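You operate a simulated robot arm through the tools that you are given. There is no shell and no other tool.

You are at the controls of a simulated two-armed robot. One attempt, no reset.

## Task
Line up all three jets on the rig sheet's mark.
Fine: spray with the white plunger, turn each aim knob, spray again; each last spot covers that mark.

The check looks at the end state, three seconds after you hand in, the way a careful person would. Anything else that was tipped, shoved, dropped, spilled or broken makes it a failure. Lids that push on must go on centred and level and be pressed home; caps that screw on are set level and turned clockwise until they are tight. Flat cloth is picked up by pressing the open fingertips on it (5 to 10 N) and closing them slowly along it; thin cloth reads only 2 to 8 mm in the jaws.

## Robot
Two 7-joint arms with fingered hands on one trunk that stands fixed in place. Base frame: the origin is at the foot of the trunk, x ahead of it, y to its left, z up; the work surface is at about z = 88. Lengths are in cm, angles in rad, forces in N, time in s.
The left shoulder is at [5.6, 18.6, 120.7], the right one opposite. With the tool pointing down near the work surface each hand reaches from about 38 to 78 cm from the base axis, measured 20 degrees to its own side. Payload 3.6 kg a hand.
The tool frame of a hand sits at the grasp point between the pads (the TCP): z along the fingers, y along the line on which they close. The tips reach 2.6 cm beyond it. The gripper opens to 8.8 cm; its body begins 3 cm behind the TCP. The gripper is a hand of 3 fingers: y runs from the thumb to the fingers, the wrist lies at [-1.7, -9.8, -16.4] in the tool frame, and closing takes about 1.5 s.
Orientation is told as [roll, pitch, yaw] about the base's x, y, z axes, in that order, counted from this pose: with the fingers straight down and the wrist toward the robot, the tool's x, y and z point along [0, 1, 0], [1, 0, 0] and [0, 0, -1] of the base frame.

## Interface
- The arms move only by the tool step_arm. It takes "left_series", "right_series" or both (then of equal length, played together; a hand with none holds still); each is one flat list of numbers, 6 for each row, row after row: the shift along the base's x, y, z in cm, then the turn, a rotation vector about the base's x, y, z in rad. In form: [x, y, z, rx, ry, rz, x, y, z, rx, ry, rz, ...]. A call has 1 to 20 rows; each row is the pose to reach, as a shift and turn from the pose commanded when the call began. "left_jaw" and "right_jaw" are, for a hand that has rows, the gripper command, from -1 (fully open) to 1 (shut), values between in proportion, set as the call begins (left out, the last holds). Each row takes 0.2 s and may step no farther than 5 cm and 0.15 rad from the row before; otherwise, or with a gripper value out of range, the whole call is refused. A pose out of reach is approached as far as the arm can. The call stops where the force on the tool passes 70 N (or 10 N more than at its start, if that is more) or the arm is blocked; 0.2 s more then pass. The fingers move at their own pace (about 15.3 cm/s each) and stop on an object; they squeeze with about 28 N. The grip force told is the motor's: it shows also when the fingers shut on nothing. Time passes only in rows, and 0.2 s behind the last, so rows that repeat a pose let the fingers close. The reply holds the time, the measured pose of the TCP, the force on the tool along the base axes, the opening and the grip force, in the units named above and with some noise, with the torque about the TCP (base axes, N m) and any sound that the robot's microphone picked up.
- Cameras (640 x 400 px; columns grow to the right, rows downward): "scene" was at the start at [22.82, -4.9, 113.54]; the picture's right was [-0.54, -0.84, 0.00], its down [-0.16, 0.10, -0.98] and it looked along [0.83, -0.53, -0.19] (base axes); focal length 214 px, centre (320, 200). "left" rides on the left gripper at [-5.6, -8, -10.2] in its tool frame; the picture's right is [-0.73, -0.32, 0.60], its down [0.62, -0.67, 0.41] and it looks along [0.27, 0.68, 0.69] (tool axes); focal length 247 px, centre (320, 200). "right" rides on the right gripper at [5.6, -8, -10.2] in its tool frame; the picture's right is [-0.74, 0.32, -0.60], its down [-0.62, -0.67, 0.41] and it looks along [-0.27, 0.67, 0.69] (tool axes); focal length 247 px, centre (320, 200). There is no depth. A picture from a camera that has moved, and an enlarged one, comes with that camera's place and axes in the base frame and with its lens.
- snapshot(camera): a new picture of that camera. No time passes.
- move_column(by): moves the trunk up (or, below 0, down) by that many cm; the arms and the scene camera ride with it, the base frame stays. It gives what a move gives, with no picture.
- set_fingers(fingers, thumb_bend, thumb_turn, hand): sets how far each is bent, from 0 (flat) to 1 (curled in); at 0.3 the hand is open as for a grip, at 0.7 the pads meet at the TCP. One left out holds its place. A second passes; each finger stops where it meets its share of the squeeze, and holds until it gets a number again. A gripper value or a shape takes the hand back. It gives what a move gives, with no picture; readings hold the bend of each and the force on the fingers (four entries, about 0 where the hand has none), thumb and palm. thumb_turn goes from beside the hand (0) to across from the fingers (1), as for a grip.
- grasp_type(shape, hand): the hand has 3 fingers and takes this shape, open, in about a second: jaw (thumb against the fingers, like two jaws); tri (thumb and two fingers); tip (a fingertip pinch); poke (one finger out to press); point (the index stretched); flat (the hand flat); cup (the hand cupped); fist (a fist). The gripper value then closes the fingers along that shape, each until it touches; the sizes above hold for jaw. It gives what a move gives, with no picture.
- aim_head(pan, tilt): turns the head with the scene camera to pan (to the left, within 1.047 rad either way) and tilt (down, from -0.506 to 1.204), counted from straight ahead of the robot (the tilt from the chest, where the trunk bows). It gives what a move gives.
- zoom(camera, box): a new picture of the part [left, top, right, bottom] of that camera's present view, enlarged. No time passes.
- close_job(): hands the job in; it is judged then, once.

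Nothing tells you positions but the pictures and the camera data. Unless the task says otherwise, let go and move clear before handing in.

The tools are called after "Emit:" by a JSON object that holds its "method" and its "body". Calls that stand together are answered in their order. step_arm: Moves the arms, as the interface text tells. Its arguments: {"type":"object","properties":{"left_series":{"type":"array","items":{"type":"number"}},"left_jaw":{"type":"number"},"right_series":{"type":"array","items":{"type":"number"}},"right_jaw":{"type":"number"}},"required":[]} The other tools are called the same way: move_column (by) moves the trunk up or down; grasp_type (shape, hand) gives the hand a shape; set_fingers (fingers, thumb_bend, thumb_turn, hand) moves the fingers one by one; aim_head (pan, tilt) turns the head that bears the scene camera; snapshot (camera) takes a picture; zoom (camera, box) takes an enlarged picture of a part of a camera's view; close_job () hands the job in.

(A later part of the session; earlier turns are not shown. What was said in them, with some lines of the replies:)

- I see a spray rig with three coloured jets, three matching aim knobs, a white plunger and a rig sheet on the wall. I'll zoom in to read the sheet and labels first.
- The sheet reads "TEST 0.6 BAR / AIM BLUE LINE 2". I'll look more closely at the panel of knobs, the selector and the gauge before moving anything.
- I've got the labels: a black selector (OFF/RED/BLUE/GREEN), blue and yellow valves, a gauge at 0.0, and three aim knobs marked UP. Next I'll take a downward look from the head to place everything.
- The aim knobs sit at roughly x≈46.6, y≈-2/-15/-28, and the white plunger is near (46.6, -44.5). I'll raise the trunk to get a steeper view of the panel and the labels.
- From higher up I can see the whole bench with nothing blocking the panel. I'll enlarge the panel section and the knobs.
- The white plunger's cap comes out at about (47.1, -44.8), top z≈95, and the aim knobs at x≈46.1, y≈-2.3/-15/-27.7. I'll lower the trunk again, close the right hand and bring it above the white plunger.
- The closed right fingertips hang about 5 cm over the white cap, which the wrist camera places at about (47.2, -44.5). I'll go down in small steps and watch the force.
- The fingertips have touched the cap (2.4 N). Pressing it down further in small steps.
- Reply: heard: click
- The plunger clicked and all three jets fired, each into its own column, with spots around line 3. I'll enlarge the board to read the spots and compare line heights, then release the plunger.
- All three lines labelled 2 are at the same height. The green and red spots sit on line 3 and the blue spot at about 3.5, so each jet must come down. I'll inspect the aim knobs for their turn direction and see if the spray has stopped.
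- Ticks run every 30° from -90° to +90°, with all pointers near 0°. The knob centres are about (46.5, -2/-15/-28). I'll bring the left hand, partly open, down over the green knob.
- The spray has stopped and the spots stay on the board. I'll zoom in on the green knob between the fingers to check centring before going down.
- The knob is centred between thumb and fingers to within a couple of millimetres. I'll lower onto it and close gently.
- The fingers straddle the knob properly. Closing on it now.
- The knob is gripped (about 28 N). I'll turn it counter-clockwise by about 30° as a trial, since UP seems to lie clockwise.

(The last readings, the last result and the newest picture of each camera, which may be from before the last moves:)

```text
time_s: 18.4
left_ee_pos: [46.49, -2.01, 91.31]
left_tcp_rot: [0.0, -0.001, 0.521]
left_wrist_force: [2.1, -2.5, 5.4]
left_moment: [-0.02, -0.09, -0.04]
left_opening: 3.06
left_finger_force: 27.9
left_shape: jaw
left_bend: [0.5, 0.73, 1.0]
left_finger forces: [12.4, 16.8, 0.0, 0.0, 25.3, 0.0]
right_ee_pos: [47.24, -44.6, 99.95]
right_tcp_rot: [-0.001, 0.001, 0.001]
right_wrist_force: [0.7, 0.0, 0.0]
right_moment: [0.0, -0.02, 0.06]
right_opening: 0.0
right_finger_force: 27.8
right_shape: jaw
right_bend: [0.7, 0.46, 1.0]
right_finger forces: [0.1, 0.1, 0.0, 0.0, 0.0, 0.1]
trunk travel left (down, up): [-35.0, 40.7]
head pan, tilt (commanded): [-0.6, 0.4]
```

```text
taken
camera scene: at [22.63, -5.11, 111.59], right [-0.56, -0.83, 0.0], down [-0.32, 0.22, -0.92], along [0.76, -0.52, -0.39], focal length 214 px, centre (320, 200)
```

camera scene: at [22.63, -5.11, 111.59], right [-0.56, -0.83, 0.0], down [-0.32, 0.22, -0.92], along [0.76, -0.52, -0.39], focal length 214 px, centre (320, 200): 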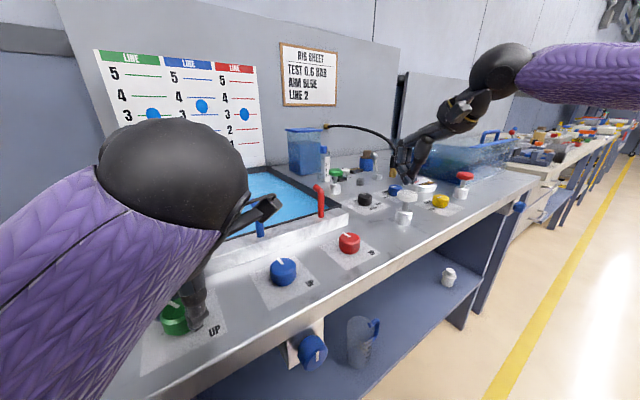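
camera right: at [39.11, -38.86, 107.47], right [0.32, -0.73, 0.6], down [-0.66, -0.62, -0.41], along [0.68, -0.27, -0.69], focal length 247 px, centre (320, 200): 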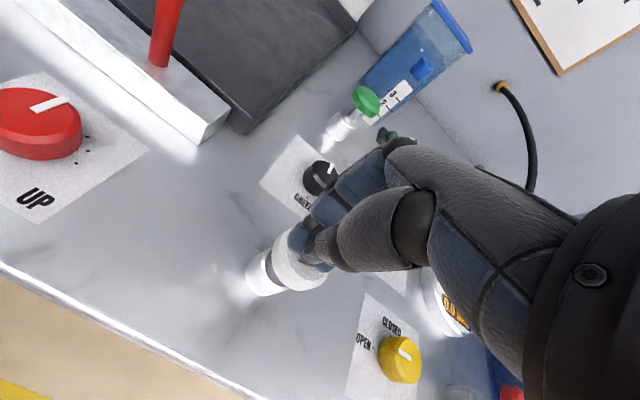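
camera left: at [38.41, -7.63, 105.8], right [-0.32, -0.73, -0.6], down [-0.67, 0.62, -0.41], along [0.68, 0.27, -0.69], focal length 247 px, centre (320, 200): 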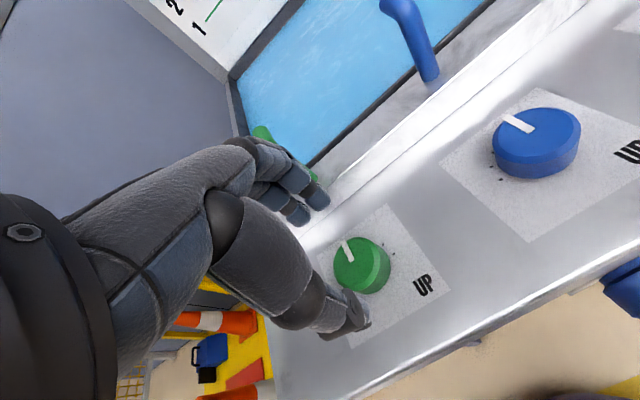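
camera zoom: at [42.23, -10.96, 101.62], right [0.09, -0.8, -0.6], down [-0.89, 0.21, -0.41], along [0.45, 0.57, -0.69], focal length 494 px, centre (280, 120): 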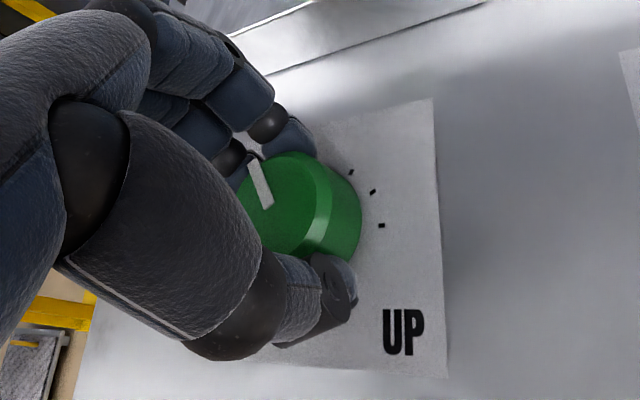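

The knob turned with the hand. I'll release the left hand and pull it clear, and bring the right hand, partly open, above the red knob.

Emit:
{"method": "step_arm", "body": {"left_series": [0, 0, 0, 0, 0, 0, 0, 0, 0, 0, 0, 0, 0, 0, 2, 0, 0, 0, 0, 0, 5, 0, 0, 0, 0, 1, 8, 0, 0, -0.13, 0, 4, 12, 0, 0, -0.26, 0, 7, 16, 0, 0, -0.39, 0, 10, 20, 0, 0, -0.52, 0, 10, 20, 0, 0, -0.52], "left_jaw": -0.4, "right_series": [0, 0, 2, 0, 0, 0, 0, 0, 5, 0, 0, 0, 0, 4, 5, 0, 0, 0, -0.4, 8, 5, 0, 0, 0, -0.7, 12, 5, 0, 0, 0, -0.7, 16.6, 4, 0, 0, 0, -0.7, 16.6, 0, 0, 0, 0, -0.7, 16.6, -3, 0, 0, 0, -0.7, 16.6, -4, 0, 0, 0], "right_jaw": -0.4}}

Emit:
{"method": "snapshot", "body": {"camera": "right"}}

Emit:
{"method": "snapshot", "body": {"camera": "scene"}}

```text
time_s: 19.8
left_ee_pos: [48.02, 7.0, 98.66]
left_tcp_rot: [0.135, -0.047, 0.378]
left_wrist_force: [0.6, 0.0, -0.4]
left_moment: [0.0, -0.03, -0.03]
left_opening: 6.11
left_finger_force: 0.0
left_shape: jaw
left_bend: [0.35, 0.56, 0.99]
left_finger forces: [0.1, 0.0, 0.1, 0.0, 0.0, 0.0]
left hand out of reach, approached as far as the arm can: row 6
right_ee_pos: [46.35, -29.57, 104.36]
right_tcp_rot: [0.0, 0.001, 0.0]
right_wrist_force: [0.3, 0.1, 0.4]
right_moment: [0.0, -0.02, 0.0]
right_opening: 6.18
right_finger_force: 0.1
right_shape: jaw
right_bend: [0.36, 0.56, 0.99]
right_finger forces: [0.1, 0.1, 0.0, 0.0, 0.0, 0.0]
trunk travel left (down, up): [-35.0, 40.7]
head pan, tilt (commanded): [-0.6, 0.4]
stopped in row 6 (left hand): the arm was blocked; the commanded pose is now the measured one
```

```text
taken
camera right: at [38.36, -23.72, 114.63], right [0.32, -0.73, 0.6], down [-0.67, -0.62, -0.41], along [0.68, -0.27, -0.69], focal length 247 px, centre (320, 200)
```

right: 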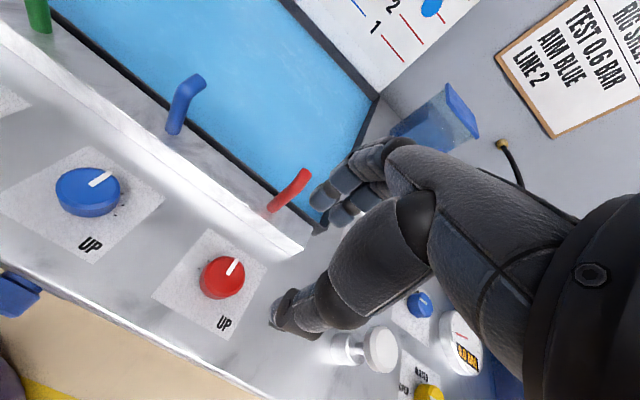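

```text
taken
camera scene: at [22.66, -5.03, 111.59], right [-0.56, -0.83, 0.0], down [-0.32, 0.22, -0.92], along [0.76, -0.52, -0.39], focal length 214 px, centre (320, 200)
```

scene: 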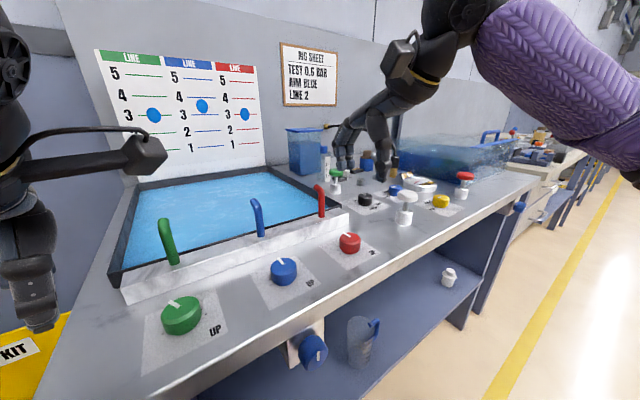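

The left arm hit a reach limit on its way out, but it's clear of everything. The green knob shows its new angle undisturbed. I'll bring the left hand back to its starting pose via a straight, untwisting lift.

Emit:
{"method": "step_arm", "body": {"left_series": [0, -2, 3, -0.045, 0.007, -0.12, 0, -4, 6, -0.09, 0.014, -0.24, 0, -6, 9, -0.144, 0.0215, -0.381, 0, -7, 13, -0.144, 0.0215, -0.381, 0, -7, 17, -0.144, 0.0215, -0.381, 0, -7, 19, -0.144, 0.0215, -0.381, 0, -7, 19, -0.144, 0.0215, -0.381]}}

Emit:
{"method": "snapshot", "body": {"camera": "scene"}}

```text
refused: row 3 steps farther than a row can; nothing moved
```

```text
taken
camera scene: at [22.66, -5.03, 111.59], right [-0.56, -0.83, 0.0], down [-0.32, 0.22, -0.92], along [0.76, -0.52, -0.39], focal length 214 px, centre (320, 200)
```

scene: 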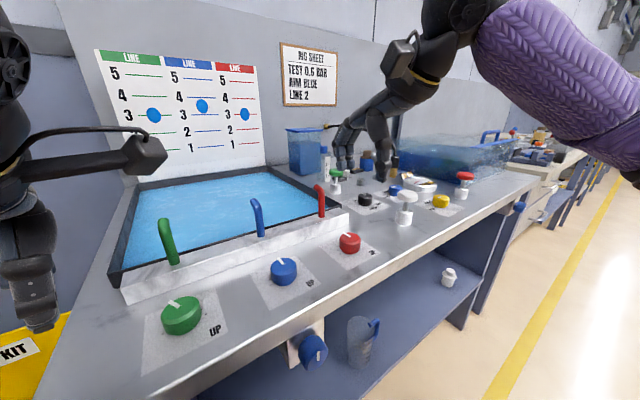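

One row turned slightly too far, so nothing moved. I'll resend the lift with smaller turn steps.

Emit:
{"method": "step_arm", "body": {"left_series": [0, -2, 3, -0.036, 0.005, -0.095, 0, -4, 6, -0.072, 0.011, -0.19, 0, -6, 9, -0.108, 0.016, -0.285, 0, -7, 13, -0.144, 0.0215, -0.381, 0, -7, 17, -0.144, 0.0215, -0.381, 0, -7, 19, -0.144, 0.0215, -0.381, 0, -7, 19, -0.144, 0.0215, -0.381]}}

Emit:
{"method": "snapshot", "body": {"camera": "scene"}}

```text
time_s: 21.4
left_ee_pos: [54.26, -1.37, 113.59]
left_tcp_rot: [-0.007, 0.001, -0.002]
left_wrist_force: [-0.1, 0.1, -1.2]
left_moment: [0.01, -0.03, 0.01]
left_opening: 6.14
left_finger_force: 0.1
left_shape: jaw
left_bend: [0.35, 0.56, 0.99]
left_finger forces: [0.0, 0.1, 0.0, 0.0, 0.1, 0.0]
left hand out of reach, approached as far as the arm can: row 2, 3, 4, 5, 6, 7
right_ee_pos: [46.28, -29.54, 104.34]
right_tcp_rot: [0.001, 0.003, -0.001]
right_wrist_force: [-0.2, 0.7, -0.4]
right_moment: [0.02, -0.01, 0.01]
right_opening: 6.17
right_finger_force: 0.1
right_shape: jaw
right_bend: [0.36, 0.56, 0.99]
right_finger forces: [0.0, 0.0, 0.0, 0.0, 0.0, 0.0]
trunk travel left (down, up): [-35.0, 40.7]
head pan, tilt (commanded): [-0.6, 0.4]
```

```text
taken
camera scene: at [22.65, -5.08, 111.59], right [-0.56, -0.83, 0.0], down [-0.32, 0.22, -0.92], along [0.76, -0.52, -0.39], focal length 214 px, centre (320, 200)
```

scene: 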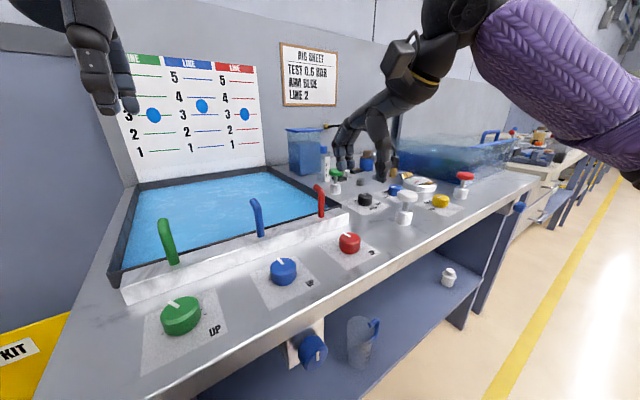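

The left hand is parked safely above the tray, and the green knob now points left of centre. Next the red knob: I'll zoom through the right wrist camera to refine its centre.

Emit:
{"method": "zoom", "body": {"camera": "right", "box": [140, 200, 300, 340]}}

Emit:
{"method": "zoom", "body": {"camera": "scene", "box": [130, 230, 390, 370]}}

```text
2.86 times, centred on (220, 270) of right
camera zoom: at [38.34, -23.75, 114.61], right [0.32, -0.73, 0.6], down [-0.67, -0.62, -0.41], along [0.68, -0.27, -0.69], focal length 706 px, centre (606, 0)
```

zoom: 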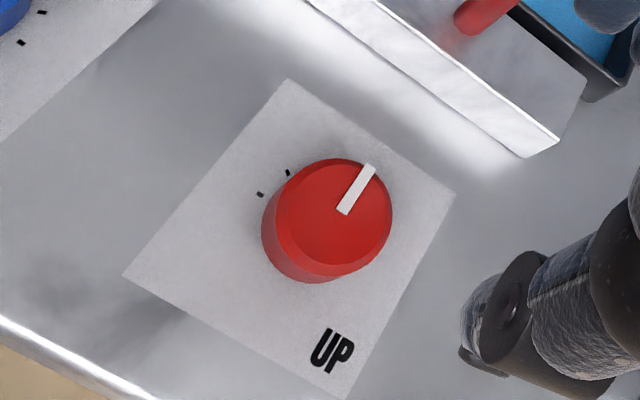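

```text
2.46 times, centred on (260, 300) of scene
camera zoom: at [22.65, -5.08, 111.59], right [-0.56, -0.83, 0.0], down [-0.32, 0.22, -0.92], along [0.76, -0.52, -0.39], focal length 528 px, centre (468, -46)
```

zoom: 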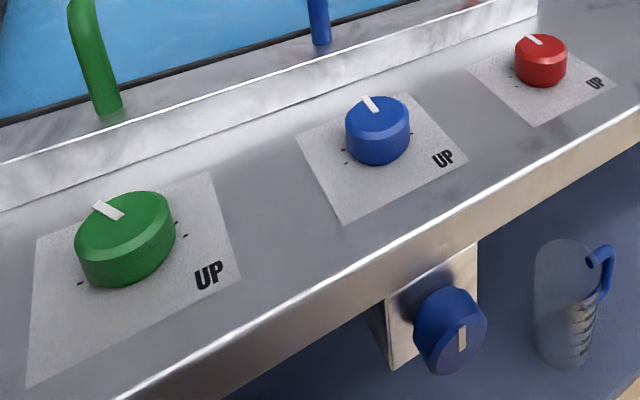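

The red knob centre refines to about (46.4, -28.0). I'll centre the right hand over it and lower to just above.

Emit:
{"method": "step_arm", "body": {"right_series": [0.05, 0.8, -1, 0, 0, 0, 0.1, 1.55, -3.5, 0, 0, 0, 0.1, 1.55, -7, 0, 0, 0, 0.1, 1.55, -9, 0, 0, 0, 0.1, 1.55, -9, 0, 0, 0]}}

Emit:
{"method": "zoom", "body": {"camera": "right", "box": [180, 160, 380, 340]}}

```text
time_s: 22.6
left_ee_pos: [54.19, -1.59, 113.59]
left_tcp_rot: [-0.006, 0.002, -0.001]
left_wrist_force: [0.4, -0.4, -1.0]
left_moment: [0.0, -0.01, 0.01]
left_opening: 6.1
left_finger_force: 0.1
left_shape: jaw
left_bend: [0.35, 0.56, 0.99]
left_finger forces: [0.0, 0.1, 0.0, 0.1, 0.1, 0.0]
right_ee_pos: [46.34, -27.95, 95.35]
right_tcp_rot: [0.0, -0.001, 0.0]
right_wrist_force: [-0.4, 0.7, -0.2]
right_moment: [0.0, -0.01, -0.01]
right_opening: 6.15
right_finger_force: 0.0
right_shape: jaw
right_bend: [0.36, 0.56, 0.99]
right_finger forces: [0.0, 0.0, 0.0, 0.1, 0.1, 0.0]
trunk travel left (down, up): [-35.0, 40.7]
head pan, tilt (commanded): [-0.6, 0.4]
```

```text
2.22 times, centred on (280, 250) of right
camera zoom: at [38.37, -22.22, 105.57], right [0.32, -0.73, 0.6], down [-0.67, -0.62, -0.41], along [0.68, -0.27, -0.69], focal length 549 px, centre (409, 89)
```

zoom: 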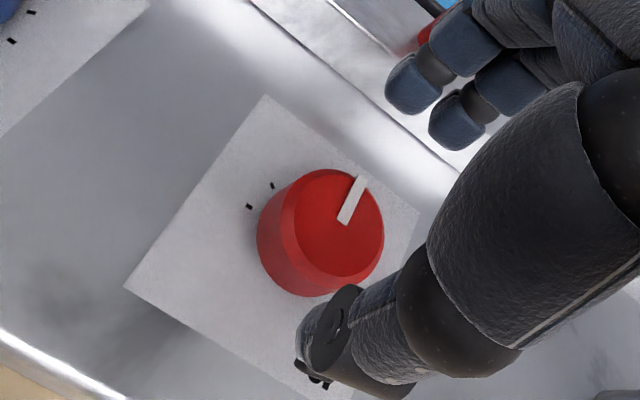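

Centred to within a millimetre or so. Descending now, then closing and turning it counter-clockwise about 30°.

Emit:
{"method": "step_arm", "body": {"right_series": [0, 0, -1.5, 0, 0, 0, 0, 0, -3, 0, 0, 0, 0, 0, -4.0, 0, 0, 0, 0, 0, -4.0, 0, 0, 0]}}

Emit:
{"method": "step_arm", "body": {"right_series": [0, 0, 0, 0, 0, 0, 0, 0, 0, 0, 0, 0, 0, 0, 0, 0, 0, 0, 0, 0, 0, 0, 0, 0, 0, 0, 0, 0, 0, 0, 0, 0, 0, 0, 0, 0.13, 0, 0, 0, 0, 0, 0.26, 0, 0, 0, 0, 0, 0.39, 0, 0, 0, 0, 0, 0.52, 0, 0, 0, 0, 0, 0.52], "right_jaw": 1}}

Emit:
{"method": "zoom", "body": {"camera": "right", "box": [180, 160, 380, 340]}}

Emit:
{"method": "snapshot", "body": {"camera": "scene"}}

```text
time_s: 23.6
left_ee_pos: [54.05, -1.51, 113.63]
left_tcp_rot: [-0.007, 0.002, -0.002]
left_wrist_force: [-0.1, 0.0, 0.6]
left_moment: [0.01, 0.0, 0.01]
left_opening: 6.13
left_finger_force: 0.1
left_shape: jaw
left_bend: [0.35, 0.56, 0.99]
left_finger forces: [0.1, 0.0, 0.0, 0.0, 0.0, 0.1]
right_ee_pos: [46.48, -28.05, 91.31]
right_tcp_rot: [-0.001, 0.003, -0.001]
right_wrist_force: [-0.9, 0.1, -0.2]
right_moment: [-0.01, 0.01, 0.01]
right_opening: 6.15
right_finger_force: 0.0
right_shape: jaw
right_bend: [0.36, 0.56, 0.99]
right_finger forces: [0.0, 0.0, 0.0, 0.0, 0.0, 0.1]
trunk travel left (down, up): [-35.0, 40.7]
head pan, tilt (commanded): [-0.6, 0.4]
```

```text
time_s: 25.8
left_ee_pos: [54.16, -1.5, 113.62]
left_tcp_rot: [-0.004, 0.001, -0.003]
left_wrist_force: [-0.5, -0.4, 0.5]
left_moment: [0.02, 0.0, 0.01]
left_opening: 6.13
left_finger_force: 0.0
left_shape: jaw
left_bend: [0.35, 0.56, 0.99]
left_finger forces: [0.1, 0.0, 0.1, 0.1, 0.1, 0.0]
right_ee_pos: [46.51, -28.04, 91.28]
right_tcp_rot: [0.0, 0.0, 0.522]
right_wrist_force: [-0.9, -3.1, -2.8]
right_moment: [-0.04, 0.05, -0.04]
right_opening: 3.04
right_finger_force: 28.1
right_shape: jaw
right_bend: [0.5, 0.72, 1.0]
right_finger forces: [11.2, 14.9, 0.1, 0.1, 26.7, 0.1]
trunk travel left (down, up): [-35.0, 40.7]
head pan, tilt (commanded): [-0.6, 0.4]
```

```text
2.22 times, centred on (280, 250) of right
camera zoom: at [36.67, -27.0, 101.58], right [0.64, -0.48, 0.6], down [-0.27, -0.87, -0.41], along [0.72, 0.1, -0.69], focal length 549 px, centre (409, 89)
```

zoom: 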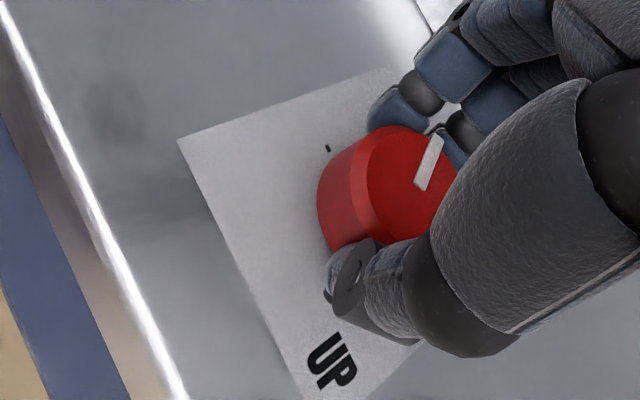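

```text
taken
camera scene: at [22.65, -5.13, 111.58], right [-0.56, -0.83, 0.0], down [-0.32, 0.22, -0.92], along [0.76, -0.52, -0.39], focal length 214 px, centre (320, 200)
```

scene: 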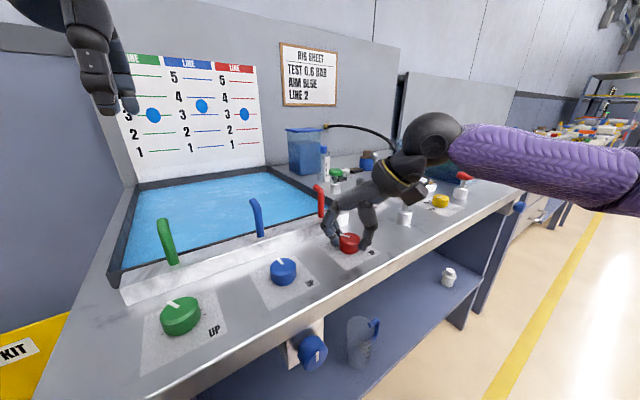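

The red knob turned as commanded. I'll release, lift, untwist and shift over to the blue knob.

Emit:
{"method": "step_arm", "body": {"right_series": [0, 0, 0, 0, 0, 0, 0, 0, 0, 0, 0, 0, 0, 0, 2, 0, 0, 0, 0, 0, 5, 0, 0, 0, 0, 0, 7, 0, 0, -0.13, 0, 4, 7, 0, 0, -0.26, 0, 8.5, 7, 0, 0, -0.39, -0.05, 13, 7, 0, 0, -0.52, -0.05, 13, 4, 0, 0, -0.52, -0.05, 13, 4, 0, 0, -0.52], "right_jaw": -0.4}}

Emit:
{"method": "zoom", "body": {"camera": "right", "box": [180, 160, 380, 340]}}

Emit:
{"method": "snapshot", "body": {"camera": "scene"}}

```text
time_s: 28.0
left_ee_pos: [54.19, -1.47, 113.71]
left_tcp_rot: [-0.005, 0.001, -0.001]
left_wrist_force: [-0.2, -0.3, -1.0]
left_moment: [0.01, 0.02, -0.01]
left_opening: 6.12
left_finger_force: 0.1
left_shape: jaw
left_bend: [0.35, 0.56, 0.99]
left_finger forces: [0.0, 0.1, 0.0, 0.0, 0.0, 0.0]
right_ee_pos: [46.5, -14.94, 95.27]
right_tcp_rot: [0.0, 0.0, -0.001]
right_wrist_force: [-0.4, -0.6, -0.5]
right_moment: [0.03, -0.04, -0.02]
right_opening: 6.15
right_finger_force: 0.0
right_shape: jaw
right_bend: [0.36, 0.56, 0.99]
right_finger forces: [0.0, 0.1, 0.0, 0.0, 0.1, 0.0]
trunk travel left (down, up): [-35.0, 40.7]
head pan, tilt (commanded): [-0.6, 0.4]
```

```text
2.22 times, centred on (280, 250) of right
camera zoom: at [38.42, -9.16, 105.56], right [0.32, -0.73, 0.6], down [-0.67, -0.62, -0.41], along [0.68, -0.27, -0.69], focal length 549 px, centre (409, 89)
```

zoom: 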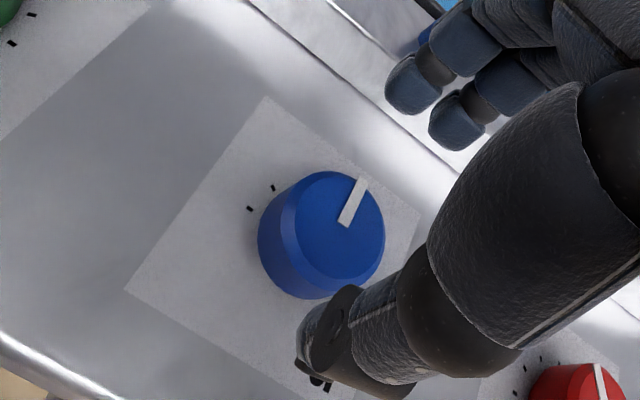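

```text
taken
camera scene: at [22.65, -5.04, 111.59], right [-0.56, -0.83, 0.0], down [-0.32, 0.22, -0.92], along [0.76, -0.52, -0.39], focal length 214 px, centre (320, 200)
```

scene: 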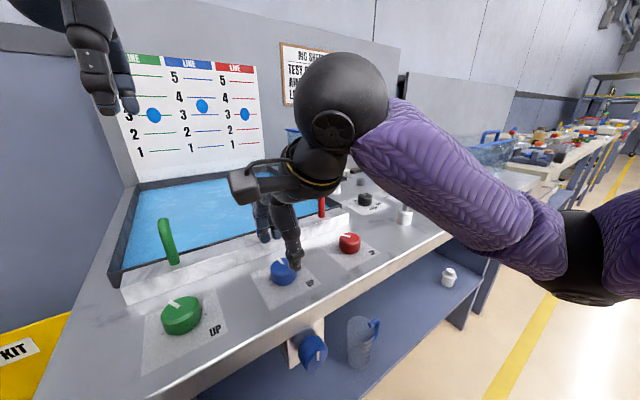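

The blue knob is centred between the fingers. Its spot sits about 1.5 lines high, so I'll go down, close and turn it about 45°.

Emit:
{"method": "step_arm", "body": {"right_series": [-0.05, 0, -1.5, 0, 0, 0, -0.05, 0, -3, 0, 0, 0, -0.05, 0, -4.0, 0, 0, 0, -0.05, 0, -4.0, 0, 0, 0]}}

Emit:
{"method": "step_arm", "body": {"right_series": [0, 0, 0, 0, 0, 0, 0, 0, 0, 0, 0, 0, 0, 0, 0, 0, 0, 0, 0, 0, 0, 0, 0, 0, 0, 0, 0, 0, 0, 0, 0, 0, 0, 0, 0, 0.13, 0, 0, 0, 0, 0, 0.26, 0, 0, 0, 0, 0, 0.39, 0, 0, 0, 0, 0, 0.52, 0, 0, 0, 0, 0, 0.65, 0, 0, 0, 0, 0, 0.78, 0, 0, 0, 0, 0, 0.78], "right_jaw": 1}}

Emit:
{"method": "snapshot", "body": {"camera": "scene"}}

```text
time_s: 29.0
left_ee_pos: [54.14, -1.58, 113.62]
left_tcp_rot: [-0.005, 0.001, -0.003]
left_wrist_force: [0.0, 0.2, 0.1]
left_moment: [0.0, -0.01, 0.01]
left_opening: 6.14
left_finger_force: 0.1
left_shape: jaw
left_bend: [0.35, 0.56, 0.99]
left_finger forces: [0.0, 0.0, 0.0, 0.0, 0.0, 0.0]
right_ee_pos: [46.29, -14.99, 91.38]
right_tcp_rot: [0.0, 0.001, -0.001]
right_wrist_force: [-0.1, 0.8, 0.6]
right_moment: [-0.01, 0.07, -0.01]
right_opening: 6.13
right_finger_force: 0.1
right_shape: jaw
right_bend: [0.36, 0.56, 0.99]
right_finger forces: [0.1, 0.0, 0.0, 0.1, 0.0, 0.0]
trunk travel left (down, up): [-35.0, 40.7]
head pan, tilt (commanded): [-0.6, 0.4]
```

```text
time_s: 31.6
left_ee_pos: [54.26, -1.48, 113.6]
left_tcp_rot: [-0.007, 0.002, -0.003]
left_wrist_force: [0.3, 0.3, 0.5]
left_moment: [-0.02, -0.01, -0.01]
left_opening: 6.11
left_finger_force: 0.1
left_shape: jaw
left_bend: [0.35, 0.56, 0.99]
left_finger forces: [0.0, 0.1, 0.1, 0.1, 0.1, 0.0]
right_ee_pos: [46.33, -15.05, 91.39]
right_tcp_rot: [0.001, 0.001, 0.782]
right_wrist_force: [-0.3, -6.3, 0.1]
right_moment: [-0.08, 0.01, -0.01]
right_opening: 2.99
right_finger_force: 28.1
right_shape: jaw
right_bend: [0.5, 0.73, 1.0]
right_finger forces: [8.4, 17.8, 0.0, 0.0, 28.3, 0.0]
trunk travel left (down, up): [-35.0, 40.7]
head pan, tilt (commanded): [-0.6, 0.4]
```

```text
taken
camera scene: at [22.64, -5.16, 111.58], right [-0.56, -0.83, 0.0], down [-0.32, 0.22, -0.92], along [0.76, -0.52, -0.39], focal length 214 px, centre (320, 200)
```

scene: 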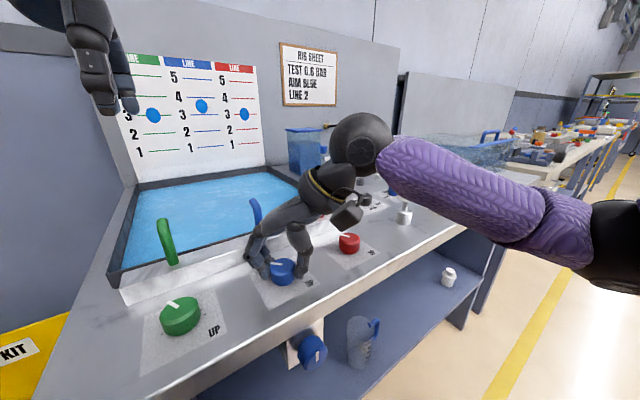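

Now I'll release the blue knob, lift clear and travel back above the white plunger.

Emit:
{"method": "step_arm", "body": {"right_series": [0, 0, 0, 0, 0, 0, 0, 0, 0, 0, 0, 0, 0, 0, 2, 0, 0, 0, 0, 0, 5, 0, 0, 0, 0, 0, 9, 0, 0, -0.13, 0, -4, 11, 0, 0, -0.26, 0, -8.5, 11, 0, 0, -0.39, 0, -13, 11, 0, 0, -0.52, 0.3, -17.5, 11, 0, 0, -0.65, 0.6, -22, 11, 0, 0, -0.78, 0.8, -26.5, 11, 0, 0, -0.78, 0.8, -29.6, 11, 0, 0, -0.78, 0.8, -29.6, 9, 0, 0, -0.78, 0.8, -29.6, 9, 0, 0, -0.78], "right_jaw": -0.4}}

Emit:
{"method": "zoom", "body": {"camera": "scene", "box": [130, 210, 410, 370]}}

Emit:
{"method": "snapshot", "body": {"camera": "right"}}

```text
time_s: 34.6
left_ee_pos: [54.23, -1.44, 113.65]
left_tcp_rot: [-0.005, 0.001, -0.002]
left_wrist_force: [1.2, -0.6, -0.4]
left_moment: [-0.01, -0.05, 0.0]
left_opening: 6.13
left_finger_force: 0.2
left_shape: jaw
left_bend: [0.35, 0.56, 0.99]
left_finger forces: [0.1, 0.0, 0.0, 0.1, 0.0, 0.0]
right_ee_pos: [47.12, -44.56, 100.36]
right_tcp_rot: [0.001, 0.0, 0.0]
right_wrist_force: [0.2, 0.3, 0.7]
right_moment: [-0.03, 0.0, 0.02]
right_opening: 6.11
right_finger_force: 0.1
right_shape: jaw
right_bend: [0.36, 0.56, 0.99]
right_finger forces: [0.0, 0.0, 0.1, 0.0, 0.0, 0.0]
trunk travel left (down, up): [-35.0, 40.7]
head pan, tilt (commanded): [-0.6, 0.4]
```

```text
2.29 times, centred on (270, 290) of scene
camera zoom: at [22.63, -5.09, 111.59], right [-0.56, -0.83, 0.0], down [-0.32, 0.22, -0.92], along [0.76, -0.52, -0.39], focal length 490 px, centre (434, -6)
```

zoom: 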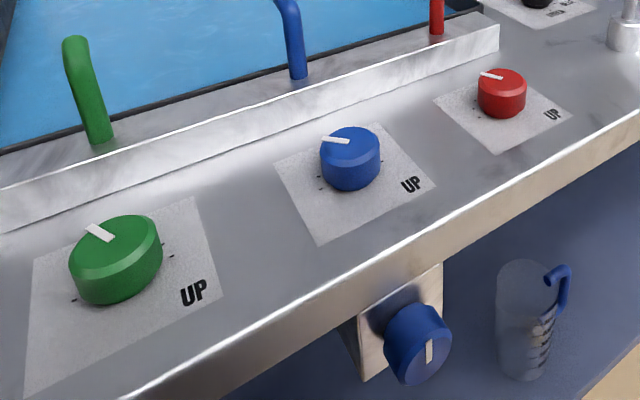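

```text
taken
camera right: at [39.07, -38.79, 110.63], right [0.32, -0.73, 0.6], down [-0.67, -0.62, -0.41], along [0.68, -0.27, -0.69], focal length 247 px, centre (320, 200)
```

right: 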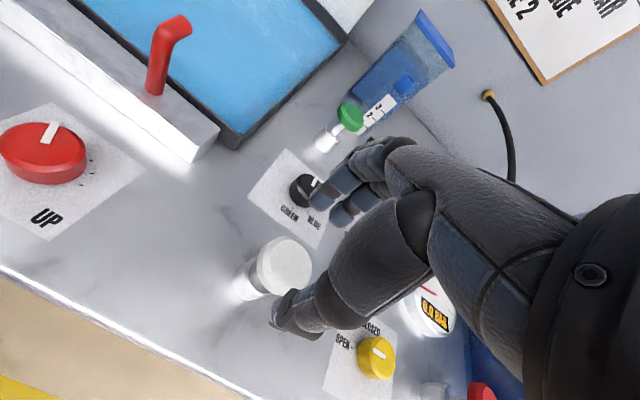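

All three knobs have turned and stayed put. I'll close the right hand and press the plunger for a second spray.

Emit:
{"method": "step_arm", "body": {"right_series": [0, 0, 0, 0, 0, 0, 0, 0, 0, 0, 0, 0, 0, 0, 0, 0, 0, 0, 0, 0, 0, 0, 0, 0, 0, 0, 0, 0, 0, 0, 0, 0, 0, 0, 0, 0, 0, 0, -1.5, 0, 0, 0, 0, 0, -2.5, 0, 0, 0, 0, 0, -3.0, 0, 0, 0, 0, 0, -3.4, 0, 0, 0, 0, 0, -3.8, 0, 0, 0, 0, 0, -4.2, 0, 0, 0, 0, 0, -4.5, 0, 0, 0], "right_jaw": 1}}

Emit:
{"method": "snapshot", "body": {"camera": "scene"}}

Emit:
{"method": "zoom", "body": {"camera": "scene", "box": [95, 40, 275, 170]}}

```text
time_s: 37.4
left_ee_pos: [54.26, -1.54, 113.64]
left_tcp_rot: [-0.005, 0.002, -0.002]
left_wrist_force: [0.4, -0.5, 0.8]
left_moment: [-0.02, 0.01, 0.02]
left_opening: 6.13
left_finger_force: 0.0
left_shape: jaw
left_bend: [0.35, 0.56, 0.99]
left_finger forces: [0.1, 0.0, 0.1, 0.1, 0.0, 0.0]
right_ee_pos: [46.95, -44.65, 95.86]
right_tcp_rot: [0.001, 0.0, -0.001]
right_wrist_force: [1.2, 0.7, 6.0]
right_moment: [0.02, -0.03, 0.0]
right_opening: 0.01
right_finger_force: 28.3
right_shape: jaw
right_bend: [0.7, 0.45, 1.0]
right_finger forces: [0.0, 0.0, 0.0, 0.0, 0.0, 0.0]
trunk travel left (down, up): [-35.0, 40.7]
head pan, tilt (commanded): [-0.6, 0.4]
heard: click
```

```text
taken
camera scene: at [22.63, -5.06, 111.6], right [-0.56, -0.83, 0.0], down [-0.32, 0.22, -0.92], along [0.76, -0.52, -0.39], focal length 214 px, centre (320, 200)
```

scene: 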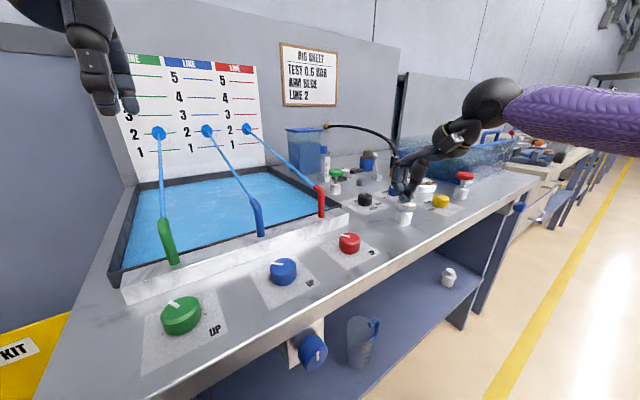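

```text
3.08 times, centred on (185, 105) of scene
camera zoom: at [22.63, -5.06, 111.6], right [-0.56, -0.83, 0.0], down [-0.32, 0.22, -0.92], along [0.76, -0.52, -0.39], focal length 660 px, centre (735, 492)
```

zoom: 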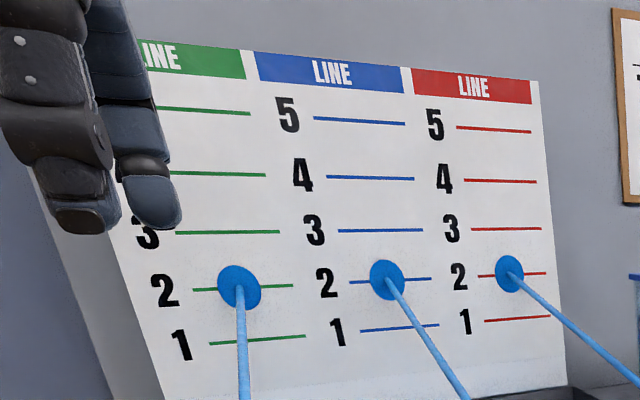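

All three spots now land on line 2. I'll look closer to confirm they're centred, then lift the right hand off the plunger.

Emit:
{"method": "step_arm", "body": {"right_series": [0, 0, 1.5, 0, 0, 0, 0, 0, 4, 0, 0, 0, 0, 0, 8, 0, 0, 0, -1, 0, 12, 0, 0, 0, -3, 0, 16, 0, 0, 0, -5, 0, 20, 0, 0, 0, -5, 0, 20, 0, 0, 0, -5, 0, 20, 0, 0, 0, -5, 0, 20, 0, 0, 0, -5, 0, 20, 0, 0, 0, -5, 0, 20, 0, 0, 0]}}

Emit:
{"method": "snapshot", "body": {"camera": "scene"}}

Emit:
{"method": "zoom", "body": {"camera": "scene", "box": [140, 95, 200, 155]}}

Emit:
{"method": "zoom", "body": {"camera": "scene", "box": [180, 95, 270, 155]}}

```text
time_s: 39.8
left_ee_pos: [54.2, -1.53, 113.67]
left_tcp_rot: [-0.005, 0.002, -0.001]
left_wrist_force: [-0.9, 0.2, 0.0]
left_moment: [0.0, -0.01, -0.02]
left_opening: 6.12
left_finger_force: 0.1
left_shape: jaw
left_bend: [0.35, 0.56, 0.99]
left_finger forces: [0.1, 0.0, 0.0, 0.1, 0.0, 0.0]
right_ee_pos: [42.18, -44.49, 115.93]
right_tcp_rot: [0.0, 0.0, 0.0]
right_wrist_force: [1.1, 0.7, 0.4]
right_moment: [-0.01, 0.02, 0.02]
right_opening: 0.0
right_finger_force: 28.2
right_shape: jaw
right_bend: [0.7, 0.45, 1.0]
right_finger forces: [0.0, 0.0, 0.0, 0.0, 0.0, 0.1]
trunk travel left (down, up): [-35.0, 40.7]
head pan, tilt (commanded): [-0.6, 0.4]
```

```text
taken
camera scene: at [22.64, -5.1, 111.59], right [-0.56, -0.83, 0.0], down [-0.32, 0.22, -0.92], along [0.76, -0.52, -0.39], focal length 214 px, centre (320, 200)
```

scene: 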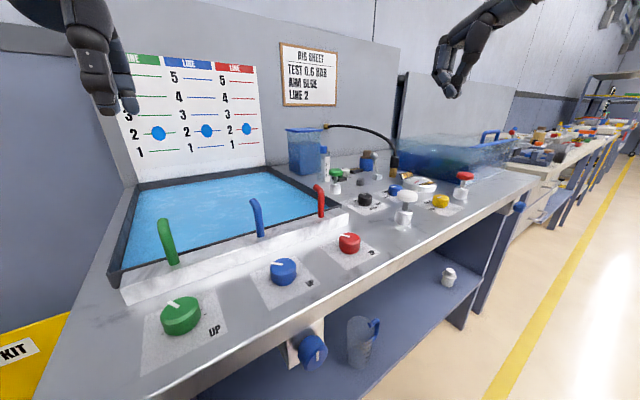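

```text
6.67 times, centred on (170, 125) of scene
camera zoom: at [22.64, -5.1, 111.59], right [-0.56, -0.83, 0.0], down [-0.32, 0.22, -0.92], along [0.76, -0.52, -0.39], focal length 1430 px, centre (1320, 700)
```

zoom: 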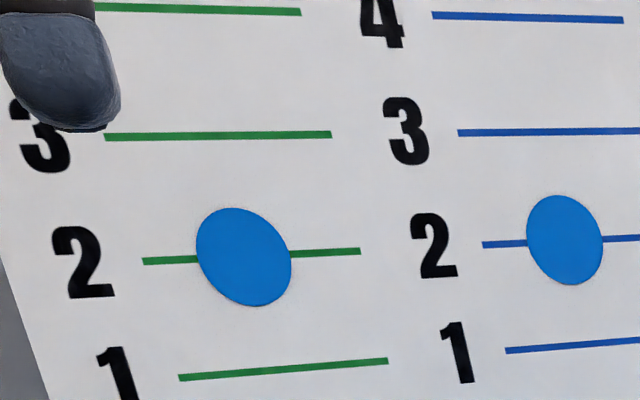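

```text
6.67 times, centred on (225, 125) of scene
camera zoom: at [22.64, -5.1, 111.59], right [-0.56, -0.83, 0.0], down [-0.32, 0.22, -0.92], along [0.76, -0.52, -0.39], focal length 1430 px, centre (953, 700)
```

zoom: 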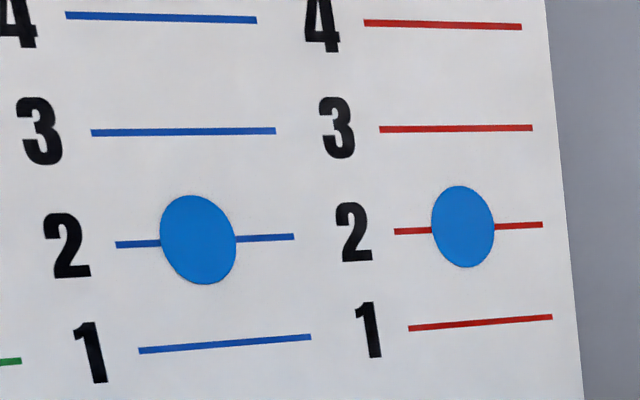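

The spray has ended, and each last spot is centred on line 2 in its column. Both hands are empty and clear, and nothing else looks disturbed. Handing in.

Emit:
{"method": "close_job", "body": {}}

```text
The job is handed in.
```

All three jets are lined up on line 2. After the second spray, the green, blue and red spots were each centred on that line in their own column.

- **First spray:** green and red landed on line 3, and blue about halfway between lines 3 and 4.
- **Adjustment:** I turned the green and red knobs about 30° counter-clockwise and the blue knob about 45°. One more press of the white plunger then put all three on the mark.
- **Reading the sheet:** it says "AIM BLUE LINE 2". Each jet hits only its own column and the knobs move it only up or down, so I put each jet on line 2 of its column. Line 2 is at the same height in all three columns.
- **Left alone:** the sheet also says "TEST 0.6 BAR" and the gauge still reads 0.0. The task didn't call for pressure, so I didn't change it.

The left arm hit a reach limit once while backing away from the green knob, but it touched nothing and the knob kept its angle. Some water is standing in the tray from the sprays. Nothing else looked moved or spilled in the last pictures, and both hands were empty and clear when I handed in.
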